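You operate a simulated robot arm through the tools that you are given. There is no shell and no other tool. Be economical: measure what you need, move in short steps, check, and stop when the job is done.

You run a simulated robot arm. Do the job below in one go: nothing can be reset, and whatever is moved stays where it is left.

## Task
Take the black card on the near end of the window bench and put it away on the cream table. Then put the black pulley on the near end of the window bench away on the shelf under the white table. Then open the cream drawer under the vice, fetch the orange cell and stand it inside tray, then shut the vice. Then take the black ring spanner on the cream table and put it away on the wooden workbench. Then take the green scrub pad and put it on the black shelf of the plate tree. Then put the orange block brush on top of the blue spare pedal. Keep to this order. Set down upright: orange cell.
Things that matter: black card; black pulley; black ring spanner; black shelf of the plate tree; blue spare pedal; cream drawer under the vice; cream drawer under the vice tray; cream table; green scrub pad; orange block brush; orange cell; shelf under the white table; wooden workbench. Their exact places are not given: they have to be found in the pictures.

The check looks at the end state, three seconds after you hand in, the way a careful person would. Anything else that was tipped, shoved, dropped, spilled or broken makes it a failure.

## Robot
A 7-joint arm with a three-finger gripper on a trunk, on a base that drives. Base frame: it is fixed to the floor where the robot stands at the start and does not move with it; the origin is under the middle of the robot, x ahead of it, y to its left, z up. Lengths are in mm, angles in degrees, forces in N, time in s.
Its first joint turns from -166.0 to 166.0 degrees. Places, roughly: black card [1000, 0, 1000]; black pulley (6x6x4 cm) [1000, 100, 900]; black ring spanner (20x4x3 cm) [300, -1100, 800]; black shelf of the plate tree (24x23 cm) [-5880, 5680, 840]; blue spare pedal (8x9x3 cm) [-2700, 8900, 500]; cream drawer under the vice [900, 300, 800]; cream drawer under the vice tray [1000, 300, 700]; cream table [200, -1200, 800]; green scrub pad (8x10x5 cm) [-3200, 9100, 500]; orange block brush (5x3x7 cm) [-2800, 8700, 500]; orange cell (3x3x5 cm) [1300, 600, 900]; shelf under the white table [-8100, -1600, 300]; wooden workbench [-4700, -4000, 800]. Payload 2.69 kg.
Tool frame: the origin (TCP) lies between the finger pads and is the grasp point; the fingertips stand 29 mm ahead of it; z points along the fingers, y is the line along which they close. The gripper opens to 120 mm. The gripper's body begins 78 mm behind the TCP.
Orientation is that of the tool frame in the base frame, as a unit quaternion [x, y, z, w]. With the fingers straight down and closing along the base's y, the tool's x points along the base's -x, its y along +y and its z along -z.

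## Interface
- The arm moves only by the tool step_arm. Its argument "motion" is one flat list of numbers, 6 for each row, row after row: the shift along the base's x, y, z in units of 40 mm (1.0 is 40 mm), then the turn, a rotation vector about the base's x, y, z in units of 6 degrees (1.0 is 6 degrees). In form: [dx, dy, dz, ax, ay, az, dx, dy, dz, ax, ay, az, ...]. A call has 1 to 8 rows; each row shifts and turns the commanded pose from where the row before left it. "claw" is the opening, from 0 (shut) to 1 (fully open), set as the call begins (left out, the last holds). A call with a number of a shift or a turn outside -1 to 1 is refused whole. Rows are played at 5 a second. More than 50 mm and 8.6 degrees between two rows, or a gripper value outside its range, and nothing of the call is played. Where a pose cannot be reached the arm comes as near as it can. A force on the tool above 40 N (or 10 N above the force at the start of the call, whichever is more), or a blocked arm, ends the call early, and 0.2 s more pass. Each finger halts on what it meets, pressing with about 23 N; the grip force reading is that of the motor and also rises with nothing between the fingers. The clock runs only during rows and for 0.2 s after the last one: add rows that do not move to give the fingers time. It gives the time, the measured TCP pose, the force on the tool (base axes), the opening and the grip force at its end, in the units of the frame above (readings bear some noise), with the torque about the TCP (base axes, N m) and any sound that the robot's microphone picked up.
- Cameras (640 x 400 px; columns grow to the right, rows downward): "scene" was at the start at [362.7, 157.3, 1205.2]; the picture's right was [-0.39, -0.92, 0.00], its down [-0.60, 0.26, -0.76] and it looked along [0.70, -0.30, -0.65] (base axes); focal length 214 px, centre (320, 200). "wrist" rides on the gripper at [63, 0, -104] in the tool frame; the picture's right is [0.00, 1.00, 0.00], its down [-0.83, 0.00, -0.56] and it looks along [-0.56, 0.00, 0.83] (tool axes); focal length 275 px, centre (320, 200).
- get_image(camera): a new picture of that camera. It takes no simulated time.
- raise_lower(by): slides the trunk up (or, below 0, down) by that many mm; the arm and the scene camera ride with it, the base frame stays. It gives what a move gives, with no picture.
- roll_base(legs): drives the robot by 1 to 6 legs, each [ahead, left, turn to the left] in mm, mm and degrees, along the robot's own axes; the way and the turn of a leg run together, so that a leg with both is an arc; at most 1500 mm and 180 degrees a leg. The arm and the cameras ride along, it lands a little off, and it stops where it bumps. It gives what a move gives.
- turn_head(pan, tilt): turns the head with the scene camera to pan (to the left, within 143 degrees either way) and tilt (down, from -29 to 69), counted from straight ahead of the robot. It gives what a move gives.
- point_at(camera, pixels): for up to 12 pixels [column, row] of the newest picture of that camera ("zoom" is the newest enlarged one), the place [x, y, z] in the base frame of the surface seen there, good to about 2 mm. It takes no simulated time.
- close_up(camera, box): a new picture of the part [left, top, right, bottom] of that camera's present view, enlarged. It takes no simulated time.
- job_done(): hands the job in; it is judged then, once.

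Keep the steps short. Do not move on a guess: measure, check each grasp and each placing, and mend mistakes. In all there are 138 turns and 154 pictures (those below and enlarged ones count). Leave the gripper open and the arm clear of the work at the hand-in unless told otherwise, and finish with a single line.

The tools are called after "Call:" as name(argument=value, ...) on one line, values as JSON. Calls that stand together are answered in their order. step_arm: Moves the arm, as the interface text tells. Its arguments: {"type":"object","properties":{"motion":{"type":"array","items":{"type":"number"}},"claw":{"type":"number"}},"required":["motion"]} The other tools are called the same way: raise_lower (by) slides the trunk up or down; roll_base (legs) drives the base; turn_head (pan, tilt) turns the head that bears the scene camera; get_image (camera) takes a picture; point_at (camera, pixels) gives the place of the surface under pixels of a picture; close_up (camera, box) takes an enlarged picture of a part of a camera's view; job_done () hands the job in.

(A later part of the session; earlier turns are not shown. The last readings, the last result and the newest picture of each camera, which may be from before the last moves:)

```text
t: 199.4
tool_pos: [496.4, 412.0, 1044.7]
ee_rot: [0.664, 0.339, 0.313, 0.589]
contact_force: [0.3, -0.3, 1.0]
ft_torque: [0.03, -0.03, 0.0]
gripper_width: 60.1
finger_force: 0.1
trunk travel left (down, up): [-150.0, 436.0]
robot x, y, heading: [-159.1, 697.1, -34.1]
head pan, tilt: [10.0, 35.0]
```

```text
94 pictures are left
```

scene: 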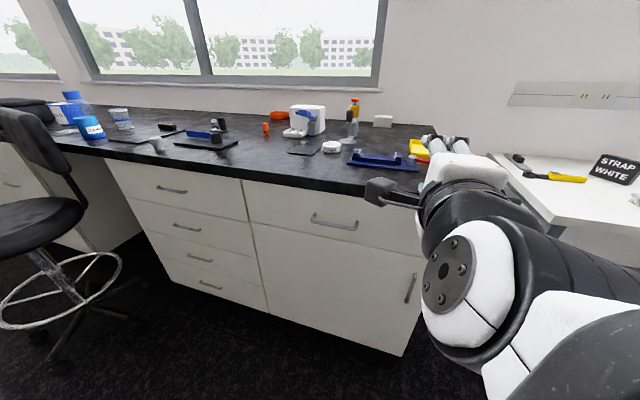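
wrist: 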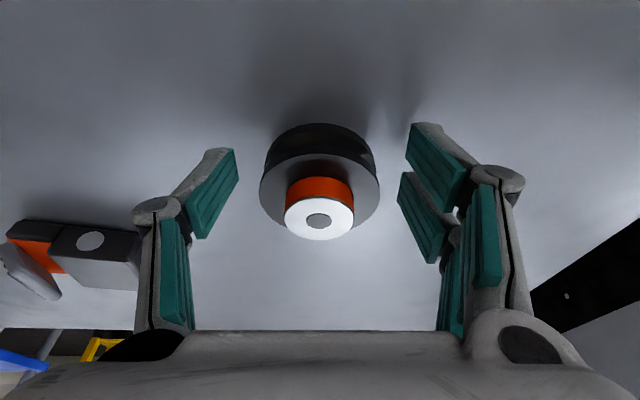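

The tool is nearly horizontal; it got cramped near the mast. I move forward and down toward the handle, which frees the arm.

Call:
step_arm(motion=[0.6, 0.5, -0.3, 0, 0, 0, 0.6, 0.5, -0.5, 0, 0, 0, 0.6, 0.5, -0.7, 0, 0, 0, 0.5, 0.4, -0.9, 0, 0, 0, 0.5, 0.3, -0.9, 0, 0, 0, 0.5, 0.2, -0.9, 0, 0, 0, 0.4, 0.1, -0.9, 0, 0, 0, 0.3, 0, -0.9, 0, 0, 0])

Call:
get_image(camera="scene")

Call:
get_image(camera="wrist")

```text
t: 200.0
tool_pos: [498.9, 415.3, 1039.3]
ee_rot: [0.677, 0.301, 0.341, 0.579]
contact_force: [-0.2, 0.2, 0.1]
ft_torque: [0.02, -0.02, 0.01]
gripper_width: 59.9
finger_force: 0.1
trunk travel left (down, up): [-150.0, 436.0]
robot x, y, heading: [-157.0, 689.5, -34.1]
head pan, tilt: [10.0, 35.0]
stopped in row 2: the arm was blocked; the commanded pose is now the measured one
```

```text
93 pictures are left
```

scene: 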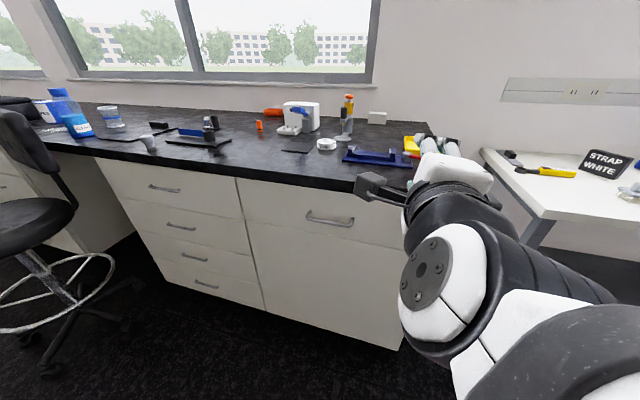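

```text
92 pictures are left
```

wrist: 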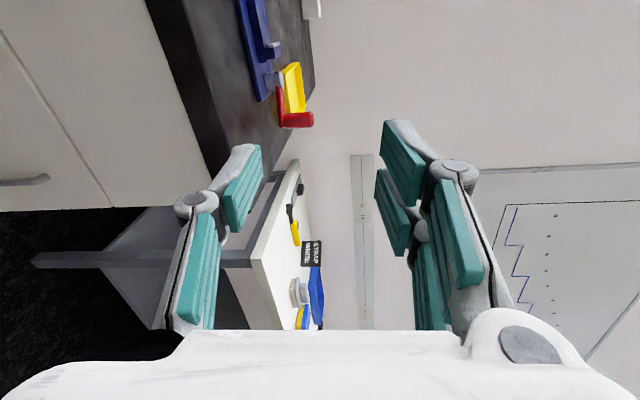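

The arm collides with the mast when reaching left, so the robot should stand straight in front of the handle. I shift the base left 300 mm.

Call:
roll_base(legs=[[0, 300, 0]])

Call:
step_arm(motion=[0.3, -0.8, 0, 0, 0, 0, 0.3, -0.8, -0.3, 0, 0, 0, 0, -0.9, -0.6, 0, 0, 0, -0.1, -0.8, -0.8, 0, 0, 0])

Call:
get_image(camera="scene")

```text
t: 202.0
tool_pos: [665.2, 659.5, 1039.5]
ee_rot: [0.679, 0.297, 0.341, 0.579]
contact_force: [0.1, -0.5, -0.1]
ft_torque: [0.0, -0.03, -0.01]
gripper_width: 60.1
finger_force: 0.1
trunk travel left (down, up): [-150.0, 436.0]
robot x, y, heading: [5.8, 938.8, -33.9]
head pan, tilt: [10.0, 35.0]
```

```text
t: 203.0
tool_pos: [719.4, 524.9, 1003.3]
ee_rot: [0.679, 0.297, 0.34, 0.579]
contact_force: [-1.3, 0.0, 0.4]
ft_torque: [-0.01, 0.01, -0.01]
gripper_width: 60.0
finger_force: 0.1
out of reach, approached as far as the arm can: row 1, 3, 4
trunk travel left (down, up): [-150.0, 436.0]
robot x, y, heading: [5.2, 939.3, -33.8]
head pan, tilt: [10.0, 35.0]
```

```text
91 pictures are left
```

scene: 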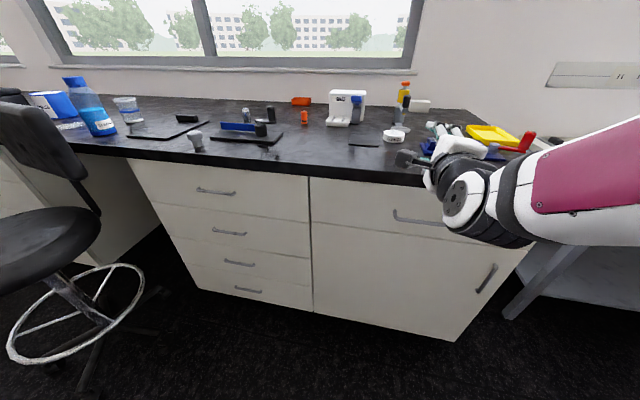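

The arm is too cramped at this distance. I back up 150 mm so it can stretch out more, then bring the tool toward the handle.

Call:
roll_base(legs=[[-150, 0, 0]])

Call:
step_arm(motion=[0.8, -0.3, -0.4, 0, 0, 0, 0.8, -0.3, -0.5, 0, 0, 0, 0, 0, -0.9, 0, 0, 0, 0, 0, -0.9, 0, 0, 0, 0, 0, -0.9, 0, 0, 0, 0, 0, -0.9, 0, 0, 0])

Call:
get_image(camera="scene")

```text
t: 204.4
tool_pos: [593.8, 608.8, 1004.6]
ee_rot: [0.679, 0.298, 0.341, 0.578]
contact_force: [-0.2, -0.4, 0.3]
ft_torque: [0.0, 0.01, 0.01]
gripper_width: 59.8
finger_force: 0.1
trunk travel left (down, up): [-150.0, 436.0]
robot x, y, heading: [-118.1, 1020.6, -33.8]
head pan, tilt: [10.0, 35.0]
```

```text
t: 205.8
tool_pos: [658.5, 586.7, 824.5]
ee_rot: [0.679, 0.298, 0.341, 0.579]
contact_force: [0.6, 0.8, 0.8]
ft_torque: [0.03, 0.0, 0.01]
gripper_width: 60.2
finger_force: 0.1
trunk travel left (down, up): [-150.0, 436.0]
robot x, y, heading: [-118.9, 1022.9, -34.2]
head pan, tilt: [10.0, 35.0]
```

```text
90 pictures are left
```

scene: 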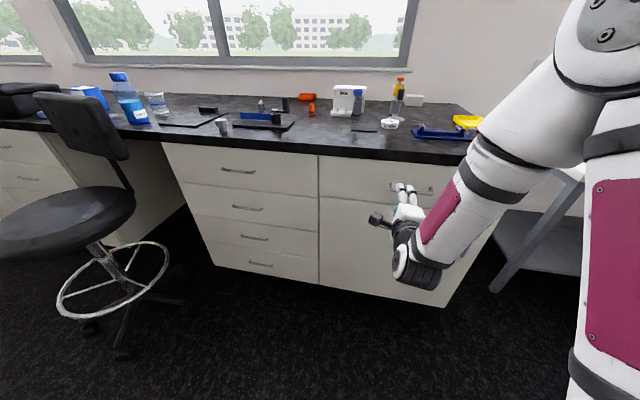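

Reach is natural now. I straighten the tool's roll and pitch, and line up with the bar about 75 mm before it.

Call:
step_arm(motion=[0.11, -0.94, -0.41, -0.74, -0.07, 0.13, 0.11, -0.94, -0.41, -0.74, -0.07, 0.13, 0, 0, 0, 0, 0, 0])

Call:
get_image(camera="wrist")

Call:
close_up(camera="scene", box=[340, 150, 500, 290])

```text
t: 206.6
tool_pos: [666.1, 510.8, 791.1]
ee_rot: [0.627, 0.327, 0.33, 0.626]
contact_force: [-0.8, 0.9, 0.3]
ft_torque: [0.02, -0.02, 0.02]
gripper_width: 60.1
finger_force: 0.1
trunk travel left (down, up): [-150.0, 436.0]
robot x, y, heading: [-118.7, 1022.3, -33.9]
head pan, tilt: [10.0, 35.0]
```

```text
89 pictures are left
```

wrist: 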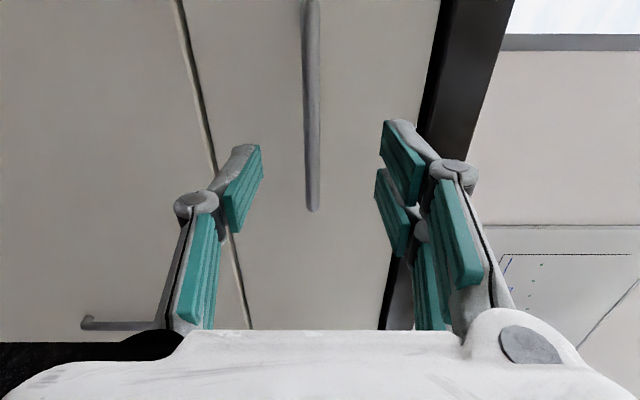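

```text
2.86 times, centred on (420, 220) of scene
```

zoom: 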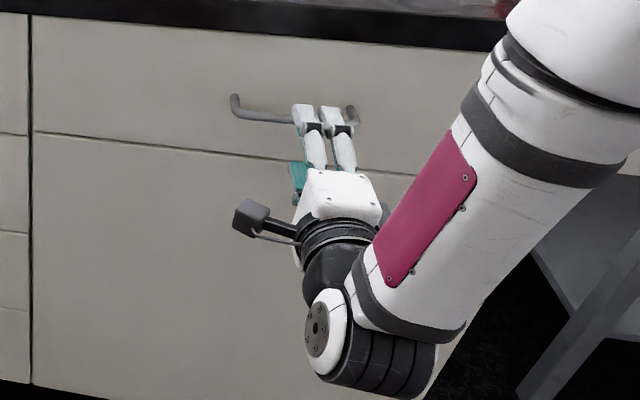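

Aligned: bar at column ~310 between the fingers. I go forward 70 mm and close.

Call:
step_arm(motion=[0.725, -0.49, 0, 0, 0, 0, 0.725, -0.49, 0, 0, 0, 0, 0, 0, 0, 0, 0, 0])

Call:
step_arm(motion=[0, 0, 0, 0, 0, 0, 0, 0, 0, 0, 0, 0, 0, 0, 0, 0, 0, 0], claw=0)

Call:
get_image(camera="wrist")

```text
t: 207.4
tool_pos: [725.5, 470.0, 790.2]
ee_rot: [0.626, 0.327, 0.33, 0.626]
contact_force: [-0.2, 0.0, 0.1]
ft_torque: [-0.01, -0.02, 0.01]
gripper_width: 60.0
finger_force: 0.1
trunk travel left (down, up): [-150.0, 436.0]
robot x, y, heading: [-117.6, 1020.5, -33.9]
head pan, tilt: [10.0, 35.0]
```

```text
t: 208.2
tool_pos: [724.5, 469.6, 785.1]
ee_rot: [0.63, 0.33, 0.327, 0.622]
contact_force: [1.3, 0.1, -33.6]
ft_torque: [-0.15, 0.03, -0.01]
gripper_width: 9.4
finger_force: 37.8
trunk travel left (down, up): [-150.0, 436.0]
robot x, y, heading: [-116.1, 1022.7, -33.9]
head pan, tilt: [10.0, 35.0]
```

```text
87 pictures are left
```

wrist: 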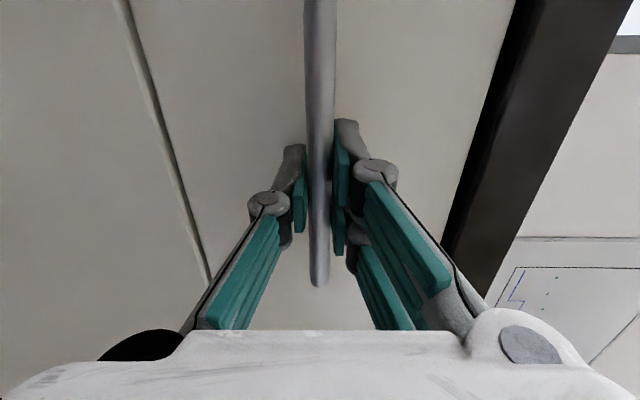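

Bar gripped (9.4 mm). I relieve the vertical load and start pulling with the arm.

Call:
step_arm(motion=[0, 0, -0.13, 0, 0, 0, -0.3, 0.2, 0, 0, 0, 0, -0.5, 0.34, 0, 0, 0, 0, -0.6, 0.41, 0, 0, 0, 0])

Call:
roll_base(legs=[[-110, 0, 0]])

Call:
get_image(camera="scene")

```text
t: 209.2
tool_pos: [669.9, 508.7, 785.5]
ee_rot: [0.626, 0.329, 0.33, 0.626]
contact_force: [7.4, 5.0, -16.6]
ft_torque: [-0.03, 0.22, 0.22]
gripper_width: 9.7
finger_force: 36.8
trunk travel left (down, up): [-150.0, 436.0]
robot x, y, heading: [-114.5, 1022.7, -34.0]
head pan, tilt: [10.0, 35.0]
```

```text
t: 210.3
tool_pos: [580.6, 573.4, 784.6]
ee_rot: [0.625, 0.33, 0.333, 0.624]
contact_force: [21.8, 29.3, -14.3]
ft_torque: [-0.18, 0.12, -0.15]
gripper_width: 9.4
finger_force: 37.1
trunk travel left (down, up): [-150.0, 436.0]
robot x, y, heading: [-211.0, 1088.6, -34.0]
head pan, tilt: [10.0, 35.0]
```

```text
86 pictures are left
```

scene: 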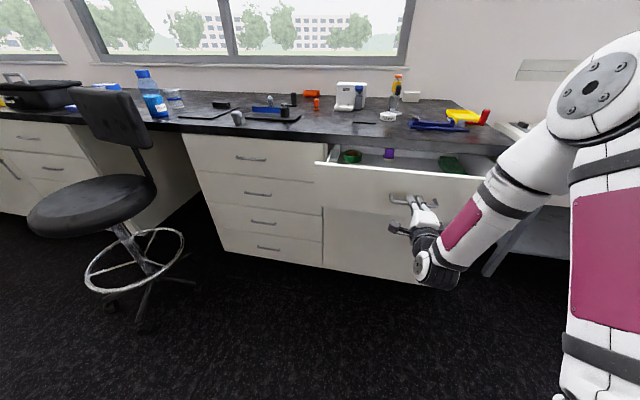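

Drawer is ~175 mm open. I pull ~80 mm more with the arm, easing the sideways load.

Call:
step_arm(motion=[0.05, 0.08, 0, 0, 0, 0, -0.6, 0.41, 0, 0, 0, 0, -0.6, 0.41, 0, 0, 0, 0, -0.6, 0.41, 0, 0, 0, 0, 0, 0, 0, 0, 0, 0])

Call:
turn_head(pan=0, tilt=40)

Call:
close_up(camera="scene", box=[220, 40, 480, 220])

```text
t: 211.6
tool_pos: [531.8, 609.6, 785.6]
ee_rot: [0.623, 0.327, 0.333, 0.628]
contact_force: [-14.3, -21.5, 20.4]
ft_torque: [-0.19, 0.1, 0.1]
gripper_width: 9.5
finger_force: 37.2
out of reach, approached as far as the arm can: row 4
trunk travel left (down, up): [-150.0, 436.0]
robot x, y, heading: [-209.8, 1087.1, -33.7]
head pan, tilt: [10.0, 35.0]
```

```text
t: 212.3
tool_pos: [532.2, 609.6, 784.3]
ee_rot: [0.623, 0.328, 0.332, 0.628]
contact_force: [-17.4, -27.3, 27.1]
ft_torque: [-0.18, 0.16, 0.47]
gripper_width: 9.8
finger_force: 37.5
trunk travel left (down, up): [-150.0, 436.0]
robot x, y, heading: [-209.9, 1081.9, -34.1]
head pan, tilt: [0.0, 40.0]
```

```text
2.22 times, centred on (350, 130) of scene
```

zoom: 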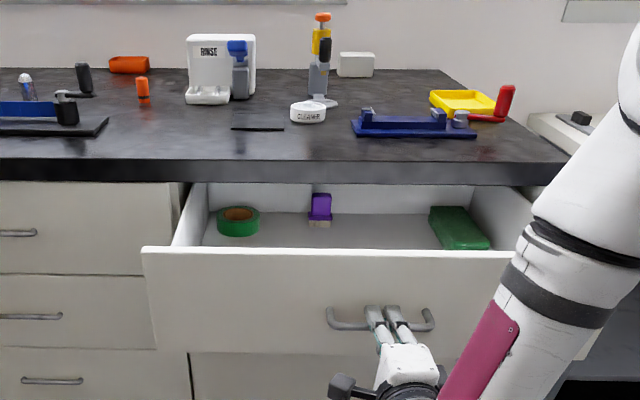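

Drawer is open ~235 mm; its floor is the tray with free space in front. I open the fingers and back off diagonally (away from the mat).

Call:
step_arm(motion=[0, 0, 0, 0, 0, 0, 0, 0, 0, 0, 0, 0], claw=0.5)

Call:
roll_base(legs=[[-70, -60, 0]])

Call:
get_image(camera="scene")

Call:
point_at(camera="scene", pixels=[[290, 140], [330, 140], [380, 140], [315, 130], [350, 133], [410, 140], [290, 152], [420, 155], [277, 85], [277, 78], [360, 148], [240, 180]])

```text
t: 212.9
tool_pos: [533.7, 613.3, 783.5]
ee_rot: [0.625, 0.331, 0.334, 0.623]
contact_force: [-0.2, -0.2, 0.2]
ft_torque: [-0.01, 0.04, 0.04]
gripper_width: 59.9
finger_force: 0.1
trunk travel left (down, up): [-150.0, 436.0]
robot x, y, heading: [-210.9, 1084.4, -33.9]
head pan, tilt: [0.0, 40.0]
```

```text
t: 214.2
tool_pos: [446.2, 589.2, 782.2]
ee_rot: [0.625, 0.329, 0.331, 0.626]
contact_force: [0.1, 0.2, 0.6]
ft_torque: [0.0, -0.04, 0.01]
gripper_width: 60.1
finger_force: 0.0
trunk travel left (down, up): [-150.0, 436.0]
robot x, y, heading: [-292.2, 1067.9, -34.2]
head pan, tilt: [0.0, 40.0]
stopped in leg 1: the robot was blocked; the commanded pose is now the measured one
```

```text
84 pictures are left
```

scene: 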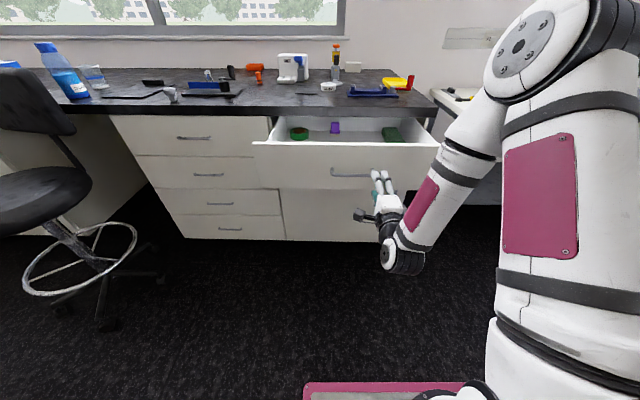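

```text
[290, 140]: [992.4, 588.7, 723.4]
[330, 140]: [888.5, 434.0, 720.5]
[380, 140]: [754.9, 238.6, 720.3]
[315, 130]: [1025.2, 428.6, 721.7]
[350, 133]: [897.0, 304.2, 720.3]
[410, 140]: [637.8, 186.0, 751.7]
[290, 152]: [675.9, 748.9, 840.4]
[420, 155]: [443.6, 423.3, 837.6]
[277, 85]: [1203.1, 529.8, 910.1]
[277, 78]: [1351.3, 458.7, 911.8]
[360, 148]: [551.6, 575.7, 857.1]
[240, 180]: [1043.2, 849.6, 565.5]
```

The base touched the mat edge again; I stay off it. Drawer floor z≈720, opening ≈239 mm. Next: stand left of the open drawer. I check the stool position.

Call:
point_at(camera="scene", pixels=[[85, 195], [60, 185], [136, 240], [110, 325], [150, 280], [60, 140], [80, 290], [225, 85], [170, 92]])

Call:
close_up(camera="scene", box=[180, 60, 440, 170])

```text
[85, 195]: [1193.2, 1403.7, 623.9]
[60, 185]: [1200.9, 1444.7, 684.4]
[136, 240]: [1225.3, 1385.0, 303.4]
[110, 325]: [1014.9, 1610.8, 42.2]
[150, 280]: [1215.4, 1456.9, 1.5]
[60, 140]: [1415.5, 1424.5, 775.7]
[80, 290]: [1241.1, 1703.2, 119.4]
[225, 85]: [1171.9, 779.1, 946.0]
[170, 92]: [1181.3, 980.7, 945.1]
```

```text
2.46 times, centred on (310, 115) of scene
```

zoom: 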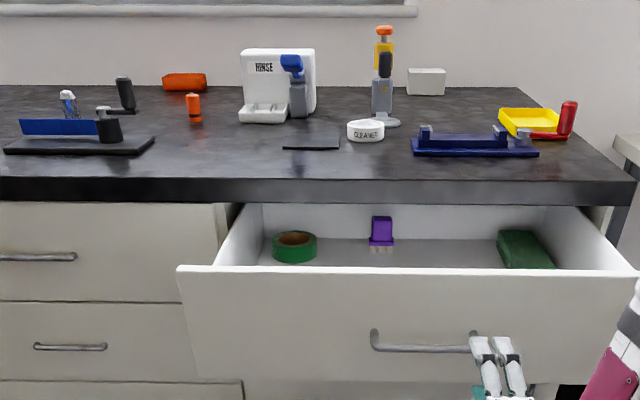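

Stool is at L>1000 mm, so there's room. I first turn the tool back to vertical while rising.

Call:
step_arm(motion=[-0.2, 0.14, 0.5, -0.1766, 0.944, 0.679, -0.2, 0.14, 0.5, -0.1766, 0.944, 0.679, -0.2, 0.14, 0.5, -0.1766, 0.944, 0.679, 0, 0, 0.6, -0.1766, 0.944, 0.679, 0, 0, 0.6, -0.1766, 0.944, 0.679, 0, 0, 0.6, -0.1766, 0.944, 0.679, 0, 0, 0.6, -0.1766, 0.944, 0.679, 0, 0, 0.6, -0.1766, 0.944, 0.679])

Call:
step_arm(motion=[0, 0, 0.6, -0.1766, 0.944, 0.679, 0, 0, 0.6, -0.1766, 0.944, 0.679, 0, 0, 0.6, -0.1766, 0.944, 0.679, 0, 0, 0.6, -0.1766, 0.944, 0.679, 0, 0, 0.6, -0.1766, 0.944, 0.679, 0, 0, 0.6, -0.1766, 0.944, 0.679, 0, 0, 0.4, -0.1766, 0.944, 0.679, 0, 0, 0.4, -0.1766, 0.944, 0.679])

Call:
get_image(camera="scene")

```text
t: 216.0
tool_pos: [442.8, 593.5, 961.1]
ee_rot: [0.543, 0.72, 0.201, 0.382]
contact_force: [0.5, -0.8, -0.9]
ft_torque: [0.0, 0.03, 0.02]
gripper_width: 60.1
finger_force: 0.0
out of reach, approached as far as the arm can: row 1, 2
trunk travel left (down, up): [-150.0, 436.0]
robot x, y, heading: [-288.7, 1070.4, -34.3]
head pan, tilt: [0.0, 40.0]
```

```text
t: 217.8
tool_pos: [438.8, 595.1, 1130.4]
ee_rot: [0.355, 0.928, 0.053, 0.099]
contact_force: [0.3, 0.1, 0.2]
ft_torque: [0.01, -0.03, 0.01]
gripper_width: 60.3
finger_force: 0.1
out of reach, approached as far as the arm can: row 1, 2
trunk travel left (down, up): [-150.0, 436.0]
robot x, y, heading: [-293.4, 1063.9, -34.2]
head pan, tilt: [0.0, 40.0]
```

```text
82 pictures are left
```

scene: 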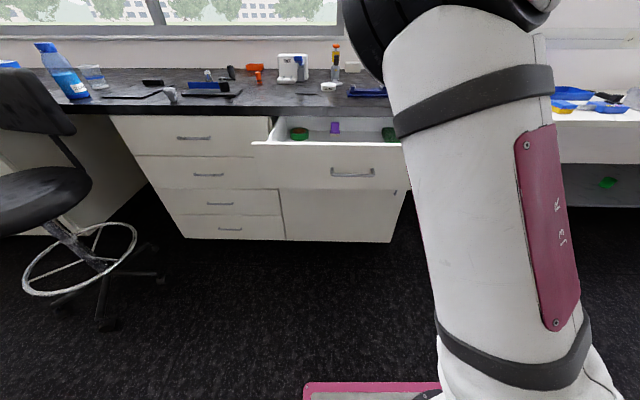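

I finish straightening the tool, pull in somewhat, raise the trunk 150 and drive: forward, left, forward to stand left of the open drawer.

Call:
step_arm(motion=[-0.6, 0.4, 0.2, -0.09, 0.71, 0, -0.6, 0.4, 0.2, -0.09, 0.71, 0, -0.6, 0.4, 0.2, -0.09, 0.71, 0, -0.6, 0.4, 0, 0, 0, 0, -0.6, 0.4, 0, 0, 0, 0, -0.6, 0.4, 0, 0, 0, 0], claw=1)

Call:
raise_lower(by=150)

Call:
roll_base(legs=[[300, 0, 0], [0, 720, 0], [443, 0, 0]])

Call:
get_image(camera="wrist")

Call:
get_image(camera="scene")

```text
t: 219.3
tool_pos: [263.9, 646.0, 1153.2]
ee_rot: [0.43, 0.903, 0.005, 0.002]
contact_force: [1.1, -0.5, 0.1]
ft_torque: [-0.03, 0.04, 0.0]
gripper_width: 119.8
finger_force: 0.1
trunk travel left (down, up): [-150.0, 436.0]
robot x, y, heading: [-288.7, 1065.7, -34.4]
head pan, tilt: [0.0, 40.0]
stopped in row 6: the arm was blocked; the commanded pose is now the measured one
```

```text
t: 221.1
tool_pos: [266.8, 650.8, 1303.4]
ee_rot: [0.426, 0.905, 0.003, 0.001]
contact_force: [0.7, -0.2, -0.7]
ft_torque: [0.02, -0.02, -0.01]
gripper_width: 119.9
finger_force: 0.0
trunk travel left (down, up): [-300.0, 286.0]
robot x, y, heading: [-294.1, 1067.0, -34.1]
head pan, tilt: [0.0, 40.0]
```

```text
t: 229.0
tool_pos: [1293.2, 815.6, 1302.7]
ee_rot: [0.429, 0.903, 0.004, 0.001]
contact_force: [-0.3, -0.8, 0.1]
ft_torque: [0.02, -0.04, 0.0]
gripper_width: 120.1
finger_force: 0.0
trunk travel left (down, up): [-300.0, 286.0]
robot x, y, heading: [735.7, 1239.2, -34.9]
head pan, tilt: [0.0, 40.0]
```

```text
81 pictures are left
```

wrist: 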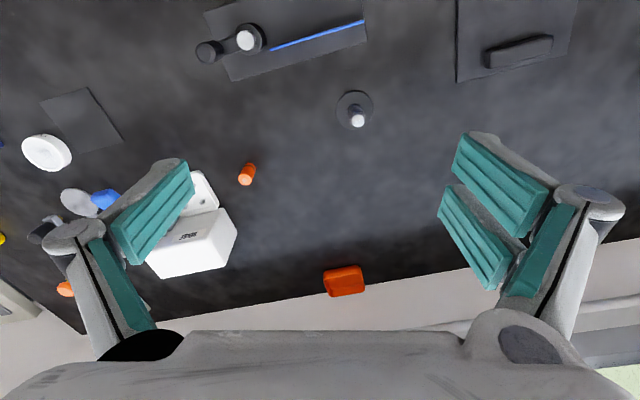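

```text
80 pictures are left
```

scene: 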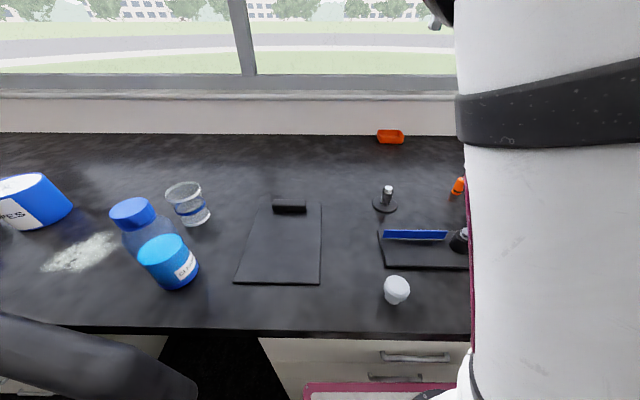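

Cell appears at wrist (246,174). I measure it.

Call:
point_at(camera="wrist", pixels=[[246, 170], [246, 180], [240, 176], [252, 170], [246, 190], [210, 195], [200, 180], [225, 215]])

Call:
close_up(camera="wrist", box=[180, 120, 310, 240])

```text
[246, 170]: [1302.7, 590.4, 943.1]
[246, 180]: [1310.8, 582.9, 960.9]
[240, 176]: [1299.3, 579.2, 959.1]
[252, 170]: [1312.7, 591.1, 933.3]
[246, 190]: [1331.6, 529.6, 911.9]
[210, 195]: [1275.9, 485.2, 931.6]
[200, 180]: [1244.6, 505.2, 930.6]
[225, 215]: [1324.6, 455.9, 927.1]
```

```text
3.33 times, centred on (245, 180) of wrist
```

zoom: 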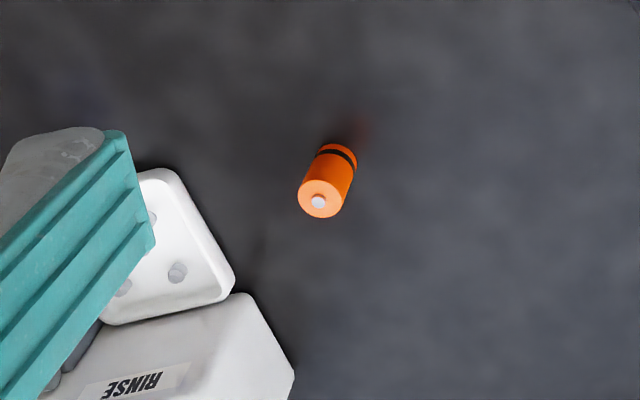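

Cell stands, centre ≈ (1303,581), top 960. I move above it with a narrower opening.

Call:
step_arm(motion=[0.04, -0.98, -0.7, 0, 0, 0, 0.04, -0.98, -0.7, 0, 0, 0, 0.04, -0.98, -0.7, 0, 0, 0, 0.04, -0.98, -0.7, 0, 0, 0, 0.04, -0.98, -0.7, 0, 0, 0, 0.04, -0.98, -0.7, 0, 0, 0, 0, 0, -0.7, 0, 0, 0, 0, 0, -0.7, 0, 0, 0], claw=0.5)

Call:
get_image(camera="wrist")

```text
t: 230.8
tool_pos: [1304.6, 598.0, 1074.8]
ee_rot: [0.429, 0.903, 0.003, 0.001]
contact_force: [-0.5, -0.1, 0.4]
ft_torque: [-0.02, -0.04, -0.01]
gripper_width: 59.9
finger_force: 0.0
out of reach, approached as far as the arm can: row 6
trunk travel left (down, up): [-300.0, 286.0]
robot x, y, heading: [736.0, 1237.7, -34.6]
head pan, tilt: [0.0, 40.0]
```

```text
78 pictures are left
```

wrist: 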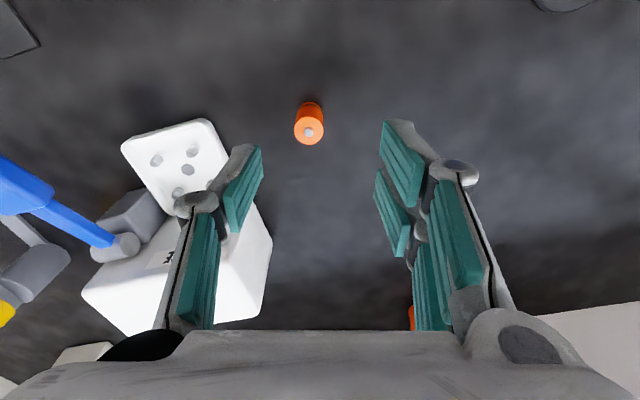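

The RINSE device is near the left finger, so I turn the tool -30° about vertical so the fingers close parallel to it, and shift over the cell.

Call:
step_arm(motion=[0, -0.1, -0.1, 0, 0, -1, 0, -0.1, -0.1, 0, 0, -1, 0, -0.1, -0.2, 0, 0, -1, 0, -0.1, -0.2, 0, 0, -1, 0, 0, -0.2, 0, 0, -1])

Call:
get_image(camera="wrist")

```text
t: 232.0
tool_pos: [1303.0, 583.2, 1044.4]
ee_rot: [0.649, 0.761, 0.003, 0.002]
contact_force: [-0.3, 0.3, 0.0]
ft_torque: [-0.02, -0.01, 0.02]
gripper_width: 60.0
finger_force: 0.2
trunk travel left (down, up): [-300.0, 286.0]
robot x, y, heading: [734.1, 1239.9, -34.8]
head pan, tilt: [0.0, 40.0]
```

```text
77 pictures are left
```

wrist: 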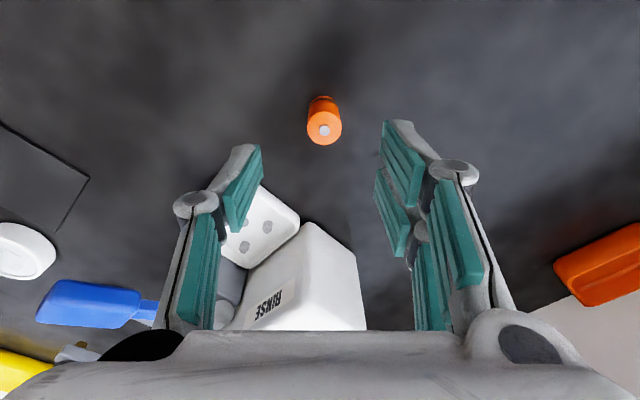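

Call:
point_at(camera="wrist", pixels=[[308, 224], [355, 250], [300, 218], [265, 190], [324, 130], [324, 140], [312, 112], [325, 300]])

```text
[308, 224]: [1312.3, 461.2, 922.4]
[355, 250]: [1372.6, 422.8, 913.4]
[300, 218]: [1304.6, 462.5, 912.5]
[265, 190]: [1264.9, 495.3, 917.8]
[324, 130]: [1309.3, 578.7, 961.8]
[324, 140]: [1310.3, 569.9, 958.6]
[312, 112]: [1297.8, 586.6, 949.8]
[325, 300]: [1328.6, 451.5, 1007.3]
```

Cell centre (1309,578); device 120 mm away. I adjust and descend to z≈946, then close.

Call:
step_arm(motion=[0.15, -0.1, -0.6, 0, 0, 0, 0, 0, -0.6, 0, 0, 0, 0, 0, -0.6, 0, 0, 0, 0, 0, -0.6, 0, 0, 0, 0, 0, 0, 0, 0, 0])

Call:
get_image(camera="wrist")

```text
t: 233.2
tool_pos: [1311.1, 579.5, 949.2]
ee_rot: [0.648, 0.761, 0.002, 0.002]
contact_force: [0.6, 0.5, 0.7]
ft_torque: [0.0, -0.03, 0.02]
gripper_width: 59.9
finger_force: 0.0
trunk travel left (down, up): [-300.0, 286.0]
robot x, y, heading: [736.8, 1238.7, -34.6]
head pan, tilt: [0.0, 40.0]
```

```text
76 pictures are left
```

wrist: 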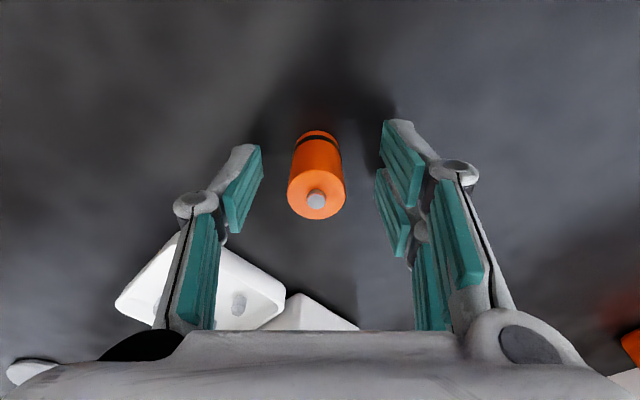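

Well placed between the fingers. Close and lift.

Call:
step_arm(motion=[0, 0, -0.06, 0, 0, 0, 0, 0, 0, 0, 0, 0, 0, 0, 0, 0, 0, 0], claw=0)

Call:
step_arm(motion=[0, 0, 0.4, 0, 0, 0, 0, 0, 1, 0, 0, 0, 0, 0, 1, 0, 0, 0])

Call:
get_image(camera="wrist")

Call:
turn_head(pan=-60, tilt=45)

Call:
get_image(camera="scene")

```text
t: 234.0
tool_pos: [1309.6, 579.9, 945.5]
ee_rot: [0.649, 0.761, 0.003, 0.003]
contact_force: [-1.1, -1.3, 9.5]
ft_torque: [0.01, 0.11, 0.02]
gripper_width: 23.0
finger_force: 23.1
trunk travel left (down, up): [-300.0, 286.0]
robot x, y, heading: [736.5, 1232.5, -34.7]
head pan, tilt: [0.0, 40.0]
```

```text
t: 234.8
tool_pos: [1310.3, 578.6, 1041.7]
ee_rot: [0.649, 0.761, 0.004, 0.001]
contact_force: [-0.1, -0.2, -0.7]
ft_torque: [0.04, 0.04, -0.03]
gripper_width: 22.7
finger_force: 23.2
trunk travel left (down, up): [-300.0, 286.0]
robot x, y, heading: [737.8, 1237.8, -34.7]
head pan, tilt: [0.0, 40.0]
```

```text
75 pictures are left
```

wrist: 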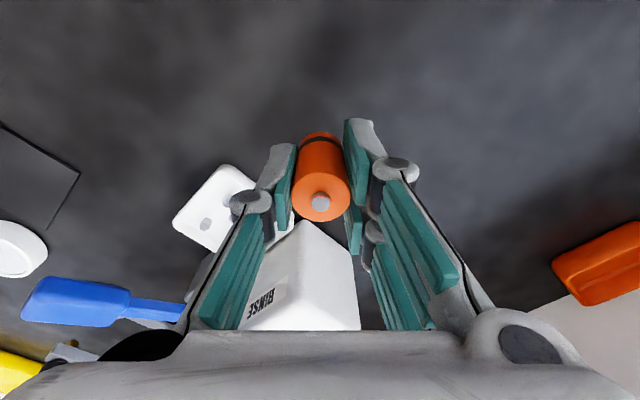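

```text
t: 236.1
tool_pos: [1310.5, 577.9, 1041.7]
ee_rot: [0.649, 0.761, 0.004, 0.002]
contact_force: [0.8, -0.2, -1.7]
ft_torque: [-0.01, 0.01, -0.04]
gripper_width: 23.0
finger_force: 22.7
trunk travel left (down, up): [-300.0, 286.0]
robot x, y, heading: [735.9, 1239.2, -34.8]
head pan, tilt: [-60.0, 45.0]
```

```text
74 pictures are left
```

scene: 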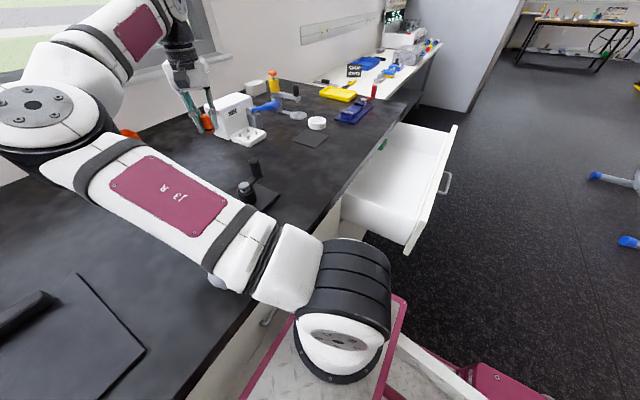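

Cell held (23 mm, gripped ~35 mm above its bottom). The drawer's front half is empty; I measure the floor.

Call:
point_at(camera="scene", pixels=[[405, 165], [390, 185], [415, 145], [380, 205], [365, 195], [375, 170], [400, 215], [430, 150], [404, 248], [456, 128], [384, 145], [345, 208]])

Call:
close_up(camera="scene", box=[320, 100, 480, 270])

```text
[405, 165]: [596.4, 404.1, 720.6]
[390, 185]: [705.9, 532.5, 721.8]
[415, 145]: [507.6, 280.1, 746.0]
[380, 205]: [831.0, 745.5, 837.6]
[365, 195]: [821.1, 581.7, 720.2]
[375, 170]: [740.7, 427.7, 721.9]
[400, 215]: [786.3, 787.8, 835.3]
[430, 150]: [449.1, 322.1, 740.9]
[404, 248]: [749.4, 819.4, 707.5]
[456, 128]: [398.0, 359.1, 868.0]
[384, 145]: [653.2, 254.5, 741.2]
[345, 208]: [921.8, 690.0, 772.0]
```

```text
2.35 times, centred on (400, 185) of scene
```

zoom: 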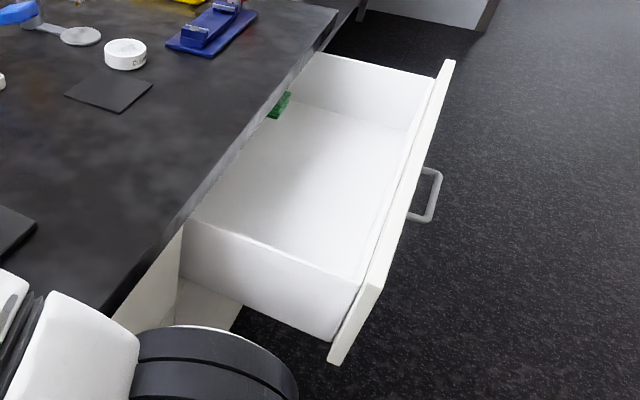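

I carry the cell at height to above the drawer at (729,617), turning the tool with the swing.

Call:
step_arm(motion=[-0.6, 0.05, 0.6, 0, 0, -0.478, -0.97, 0.065, 0.4, 0, 0, -0.478, -0.97, 0.065, 0.4, 0, 0, -0.478, -0.97, 0.065, 0, 0, 0, -0.478, -0.97, 0.065, 0, 0, 0, -0.478, -0.97, 0.065, 0, 0, 0, -0.478, -0.97, 0.065, 0, 0, 0, -0.478, -0.97, 0.065, 0, 0, 0, -0.478])

Call:
step_arm(motion=[-0.97, 0.065, 0, 0, 0, -0.478, -0.97, 0.065, 0, 0, 0, -0.478, -0.97, 0.065, 0, 0, 0, -0.478, -0.97, 0.065, 0, 0, 0, -0.478, -0.97, 0.065, 0, 0, 0, -0.478, -0.97, 0.065, 0, 0, 0, -0.478, -0.97, 0.065, 0, 0, 0, -0.478, -0.3, 0.02, 0, 0, 0, 0])

Call:
get_image(camera="wrist")

Call:
get_image(camera="scene")

```text
t: 237.9
tool_pos: [1087.8, 616.2, 1134.9]
ee_rot: [0.783, 0.622, 0.001, 0.003]
contact_force: [0.4, -0.5, -0.9]
ft_torque: [0.01, 0.03, 0.01]
gripper_width: 23.1
finger_force: 22.9
out of reach, approached as far as the arm can: row 4, 5, 6, 7, 8
trunk travel left (down, up): [-300.0, 286.0]
robot x, y, heading: [738.4, 1235.6, -34.6]
head pan, tilt: [-60.0, 45.0]
```

```text
t: 239.7
tool_pos: [861.1, 719.1, 1147.4]
ee_rot: [0.883, 0.47, 0.001, 0.003]
contact_force: [0.1, -0.6, -0.9]
ft_torque: [0.05, 0.02, -0.01]
gripper_width: 23.1
finger_force: 22.9
out of reach, approached as far as the arm can: row 1, 2, 3, 4, 5, 6, 7, 8
trunk travel left (down, up): [-300.0, 286.0]
robot x, y, heading: [733.6, 1236.3, -34.6]
head pan, tilt: [-60.0, 45.0]
```

```text
72 pictures are left
```

wrist: 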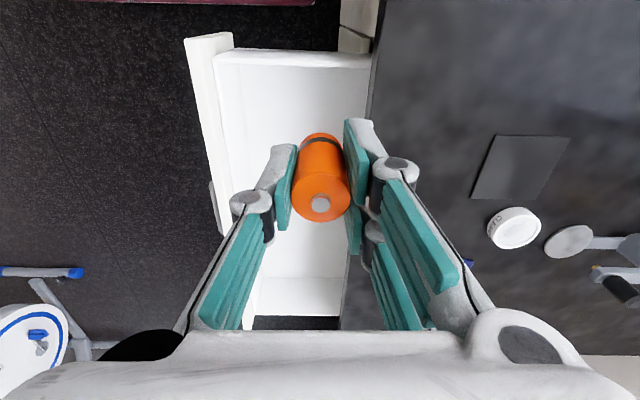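

```text
71 pictures are left
```

scene: 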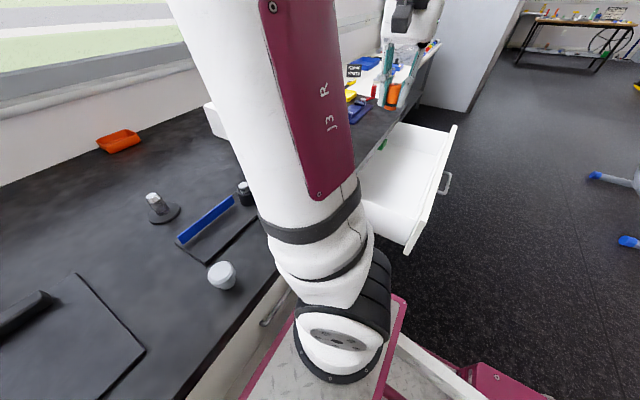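

The arm couldn't reach that far at this height. Lower should be easier; I descend some and look at where it goes.

Call:
step_arm(motion=[0, 0, -0.8, 0, 0, 0, 0, 0, -0.8, 0, 0, 0, 0, 0, -0.8, 0, 0, 0])

```text
t: 240.5
tool_pos: [867.0, 726.0, 1052.5]
ee_rot: [0.882, 0.471, 0.001, 0.003]
contact_force: [-0.1, -0.2, -1.1]
ft_torque: [-0.01, -0.01, -0.03]
gripper_width: 22.8
finger_force: 23.1
out of reach, approached as far as the arm can: row 2, 3
trunk travel left (down, up): [-300.0, 286.0]
robot x, y, heading: [732.7, 1240.4, -34.6]
head pan, tilt: [-60.0, 45.0]
```

The shoulder sits left of the robot's centre, so the right side is hard to reach. I back 250 mm and shift right 300 mm to stand in front of the drawer (front panel stays clear).

Call:
roll_base(legs=[[-260, 0, 0], [0, -300, 0]])

Call:
get_image(camera="wrist")

```text
t: 244.1
tool_pos: [476.9, 628.4, 1054.6]
ee_rot: [0.883, 0.469, 0.001, 0.003]
contact_force: [-0.2, -0.8, -0.9]
ft_torque: [0.03, 0.0, -0.02]
gripper_width: 23.0
finger_force: 22.6
trunk travel left (down, up): [-300.0, 286.0]
robot x, y, heading: [347.2, 1141.0, -35.0]
head pan, tilt: [-60.0, 45.0]
```

```text
70 pictures are left
```

wrist: 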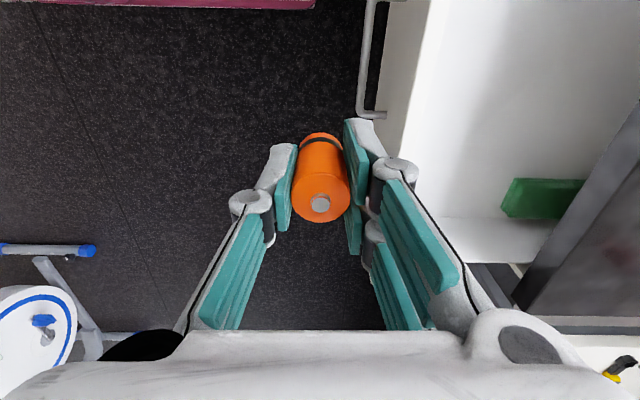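

I move over the drawer's front-middle at (725,617).

Call:
step_arm(motion=[0.88, -0.04, 0, 0, 0, 0, 0.88, -0.04, 0, 0, 0, 0, 0.88, -0.04, 0, 0, 0, 0, 0.88, -0.04, 0, 0, 0, 0, 0.88, -0.04, -0.3, 0, 0, 0, 0.88, -0.04, -0.3, 0, 0, 0, 0.88, -0.04, -0.3, 0, 0, 0, 0, 0, 0, 0, 0, 0])

Call:
get_image(camera="wrist")

Call:
get_image(camera="scene")

```text
t: 245.8
tool_pos: [721.0, 616.8, 1018.2]
ee_rot: [0.883, 0.47, 0.001, 0.003]
contact_force: [0.0, -0.2, -0.5]
ft_torque: [0.01, -0.03, -0.03]
gripper_width: 22.8
finger_force: 23.1
trunk travel left (down, up): [-300.0, 286.0]
robot x, y, heading: [346.1, 1137.2, -34.7]
head pan, tilt: [-60.0, 45.0]
```

```text
69 pictures are left
```

wrist: 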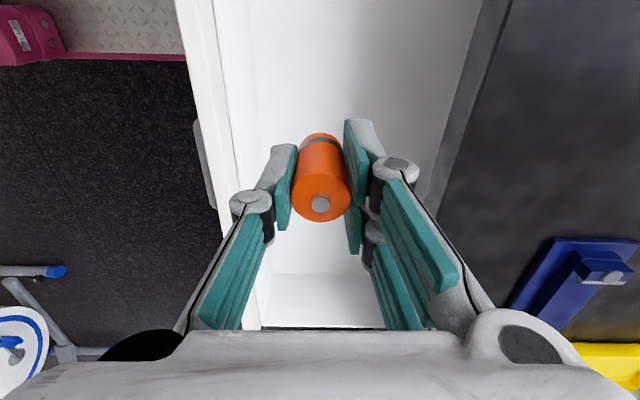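

```text
68 pictures are left
```

scene: 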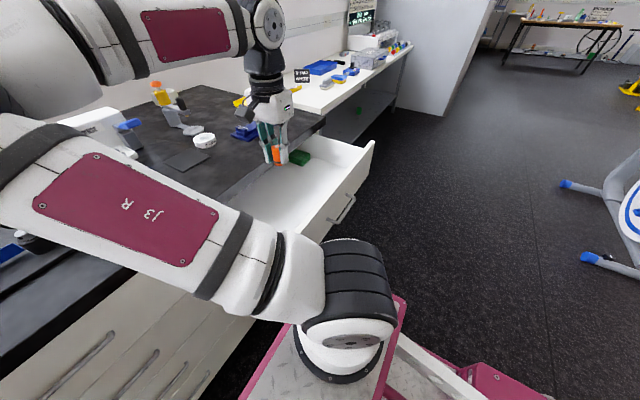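

Over the empty front area. I descend to z≈770.

Call:
step_arm(motion=[0, 0, -0.9, 0, 0, 0, 0, 0, -0.9, 0, 0, 0, 0, 0, -0.9, 0, 0, 0, 0, 0, -0.9, 0, 0, 0, 0, 0, -0.9, 0, 0, 0, 0, 0, -0.9, 0, 0, 0, 0, 0, -0.8, 0, 0, 0, 0, 0, 0, 0, 0, 0])

Call:
step_arm(motion=[0, 0, -0.1, 0, 0, 0, 0, 0, -0.05, 0, 0, 0, 0, 0, 0, 0, 0, 0])

Call:
get_image(camera="wrist")

```text
t: 247.7
tool_pos: [721.4, 617.7, 770.1]
ee_rot: [0.883, 0.47, 0.001, 0.003]
contact_force: [-0.6, 0.1, -1.5]
ft_torque: [-0.01, -0.02, -0.02]
gripper_width: 22.7
finger_force: 22.8
trunk travel left (down, up): [-300.0, 286.0]
robot x, y, heading: [346.5, 1137.3, -35.0]
head pan, tilt: [-60.0, 45.0]
```

```text
t: 248.4
tool_pos: [721.5, 616.9, 764.2]
ee_rot: [0.883, 0.469, 0.001, 0.003]
contact_force: [0.2, -0.4, -1.1]
ft_torque: [0.01, -0.02, -0.03]
gripper_width: 23.2
finger_force: 22.7
trunk travel left (down, up): [-300.0, 286.0]
robot x, y, heading: [346.2, 1141.2, -34.8]
head pan, tilt: [-60.0, 45.0]
```

```text
67 pictures are left
```

wrist: 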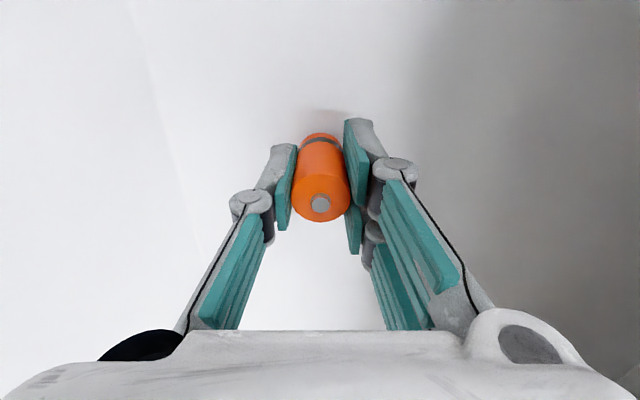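

Nearly down. Small steps until contact.

Call:
step_arm(motion=[0, 0, -0.06, 0, 0, 0, 0, 0, -0.05, 0, 0, 0, 0, 0, -0.05, 0, 0, 0])

Call:
step_arm(motion=[0, 0, -0.04, 0, 0, 0, 0, 0, 0, 0, 0, 0])

```text
t: 249.2
tool_pos: [721.8, 615.4, 756.7]
ee_rot: [0.883, 0.47, 0.001, 0.004]
contact_force: [-0.5, 0.3, 0.1]
ft_torque: [0.04, 0.01, 0.03]
gripper_width: 22.9
finger_force: 22.9
trunk travel left (down, up): [-300.0, 286.0]
robot x, y, heading: [346.8, 1136.4, -35.1]
head pan, tilt: [-60.0, 45.0]
```

```text
t: 249.8
tool_pos: [723.5, 616.8, 757.0]
ee_rot: [0.883, 0.469, 0.002, 0.004]
contact_force: [0.3, 0.4, 0.6]
ft_torque: [-0.02, -0.02, 0.03]
gripper_width: 22.9
finger_force: 23.0
trunk travel left (down, up): [-300.0, 286.0]
robot x, y, heading: [347.9, 1139.6, -34.9]
head pan, tilt: [-60.0, 45.0]
```

Call:
step_arm(motion=[0, 0, -0.04, 0, 0, 0, 0, 0, -0.03, 0, 0, 0, 0, 0, 0, 0, 0, 0])

```text
t: 250.7
tool_pos: [722.3, 617.5, 754.3]
ee_rot: [0.883, 0.47, 0.001, 0.004]
contact_force: [1.2, 1.0, 25.2]
ft_torque: [0.03, -0.07, -0.01]
gripper_width: 23.0
finger_force: 23.3
trunk travel left (down, up): [-300.0, 286.0]
robot x, y, heading: [347.0, 1141.3, -34.8]
head pan, tilt: [-60.0, 45.0]
```

Contact. I ease up 1.5 mm, open slightly, then rise.

Call:
step_arm(motion=[0, 0, 0.04, 0, 0, 0, 0, 0, 0, 0, 0, 0])

Call:
step_arm(motion=[0, 0, 0, 0, 0, 0, 0, 0, 0, 0, 0, 0, 0, 0, 0.8, 0, 0, 0, 0, 0, 1, 0, 0, 0, 0, 0, 1, 0, 0, 0, 0, 0, 1, 0, 0, 0, 0, 0, 1, 0, 0, 0, 0, 0, 1, 0, 0, 0], claw=0.5)

Call:
get_image(camera="wrist")

```text
t: 251.2
tool_pos: [722.3, 616.3, 754.8]
ee_rot: [0.883, 0.469, 0.001, 0.002]
contact_force: [-0.6, -0.2, 2.1]
ft_torque: [-0.05, 0.04, 0.0]
gripper_width: 23.3
finger_force: 23.3
trunk travel left (down, up): [-300.0, 286.0]
robot x, y, heading: [346.0, 1139.2, -35.1]
head pan, tilt: [-60.0, 45.0]
```

```text
t: 253.1
tool_pos: [721.9, 615.4, 987.5]
ee_rot: [0.883, 0.469, 0.002, 0.003]
contact_force: [0.6, -0.1, -0.8]
ft_torque: [0.04, 0.0, -0.02]
gripper_width: 60.0
finger_force: 0.1
trunk travel left (down, up): [-300.0, 286.0]
robot x, y, heading: [348.2, 1137.8, -34.8]
head pan, tilt: [-60.0, 45.0]
```

```text
66 pictures are left
```

wrist: 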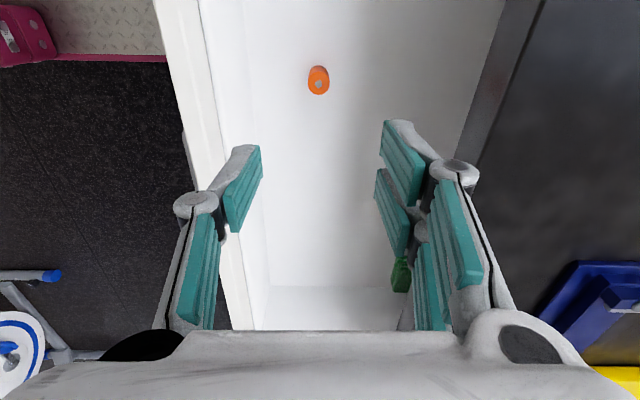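

Cell stands upright in the drawer. Now to shut it I'll push on the handle bar with closed fingers. I reposition the base (back 100, right 220) with the arm up, turning the tool so the hand is thin in the push direction.

Call:
step_arm(motion=[0, 0, 0.8, 0, 0, 1, 0, 0, 0.6, 0, 0, 1, 0, 0, 0, 0, 0, 1, 0, 0, 0, 0, 0, 1, 0, 0, 0, 0, 0, 1, 0, 0, 0, 0, 0, 1, 0, 0, 0, 0, 0, 1, 0, 0, 0, 0, 0, 1], claw=0)

Call:
roll_base(legs=[[-100, 0, 0.8], [0, -220, 0]])

Call:
step_arm(motion=[-0.6, 0.4, 0, 0, 0, 1, -0.6, 0.4, 0, 0, 0, 1, -0.6, 0.4, 0, 0, 0, 1, -0.3, 0.2, 0, 0, 0, 1, 0, 0, 0, 0, 0, 1, 0, 0, 0, 0, 0, 1, 0, 0, 0, 0, 0, 1])

Call:
get_image(camera="wrist")

```text
t: 254.8
tool_pos: [722.5, 616.7, 1043.7]
ee_rot: [0.615, 0.789, 0.002, 0.003]
contact_force: [0.3, -0.6, -0.1]
ft_torque: [0.01, -0.04, 0.04]
gripper_width: 0.2
finger_force: 22.5
trunk travel left (down, up): [-300.0, 286.0]
robot x, y, heading: [349.7, 1139.7, -34.5]
head pan, tilt: [-60.0, 45.0]
```

```text
t: 257.3
tool_pos: [522.6, 495.6, 1043.2]
ee_rot: [0.611, 0.792, 0.003, 0.003]
contact_force: [-0.4, -0.9, -0.1]
ft_torque: [0.0, 0.0, 0.0]
gripper_width: 0.3
finger_force: 22.5
trunk travel left (down, up): [-300.0, 286.0]
robot x, y, heading: [138.7, 1012.8, -34.3]
head pan, tilt: [-60.0, 45.0]
```

```text
t: 258.9
tool_pos: [437.6, 552.2, 1042.9]
ee_rot: [0.286, 0.958, 0.004, 0.002]
contact_force: [-0.6, -0.1, 0.8]
ft_torque: [-0.04, 0.02, 0.01]
gripper_width: 0.0
finger_force: 23.0
trunk travel left (down, up): [-300.0, 286.0]
robot x, y, heading: [143.4, 1009.8, -34.4]
head pan, tilt: [-60.0, 45.0]
```

```text
65 pictures are left
```

wrist: 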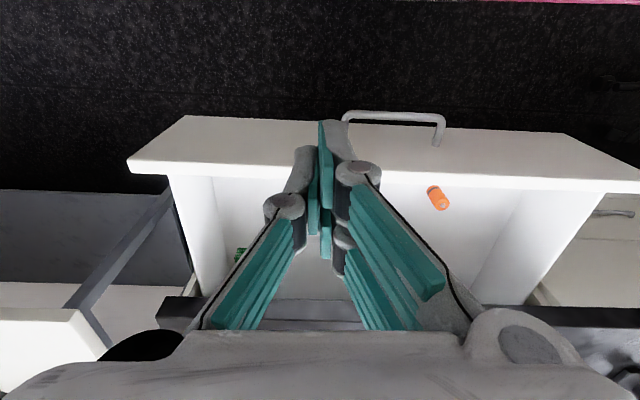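

Handle seen at (345–445,115), cell upright at (437,198). I measure the handle.

Call:
point_at(camera="wrist", pixels=[[348, 115], [395, 117], [440, 122], [437, 198], [280, 150], [400, 165]])

```text
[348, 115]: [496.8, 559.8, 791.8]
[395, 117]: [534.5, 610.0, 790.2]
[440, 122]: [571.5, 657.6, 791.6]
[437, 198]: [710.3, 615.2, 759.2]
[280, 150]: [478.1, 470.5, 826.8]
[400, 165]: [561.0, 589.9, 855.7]
```

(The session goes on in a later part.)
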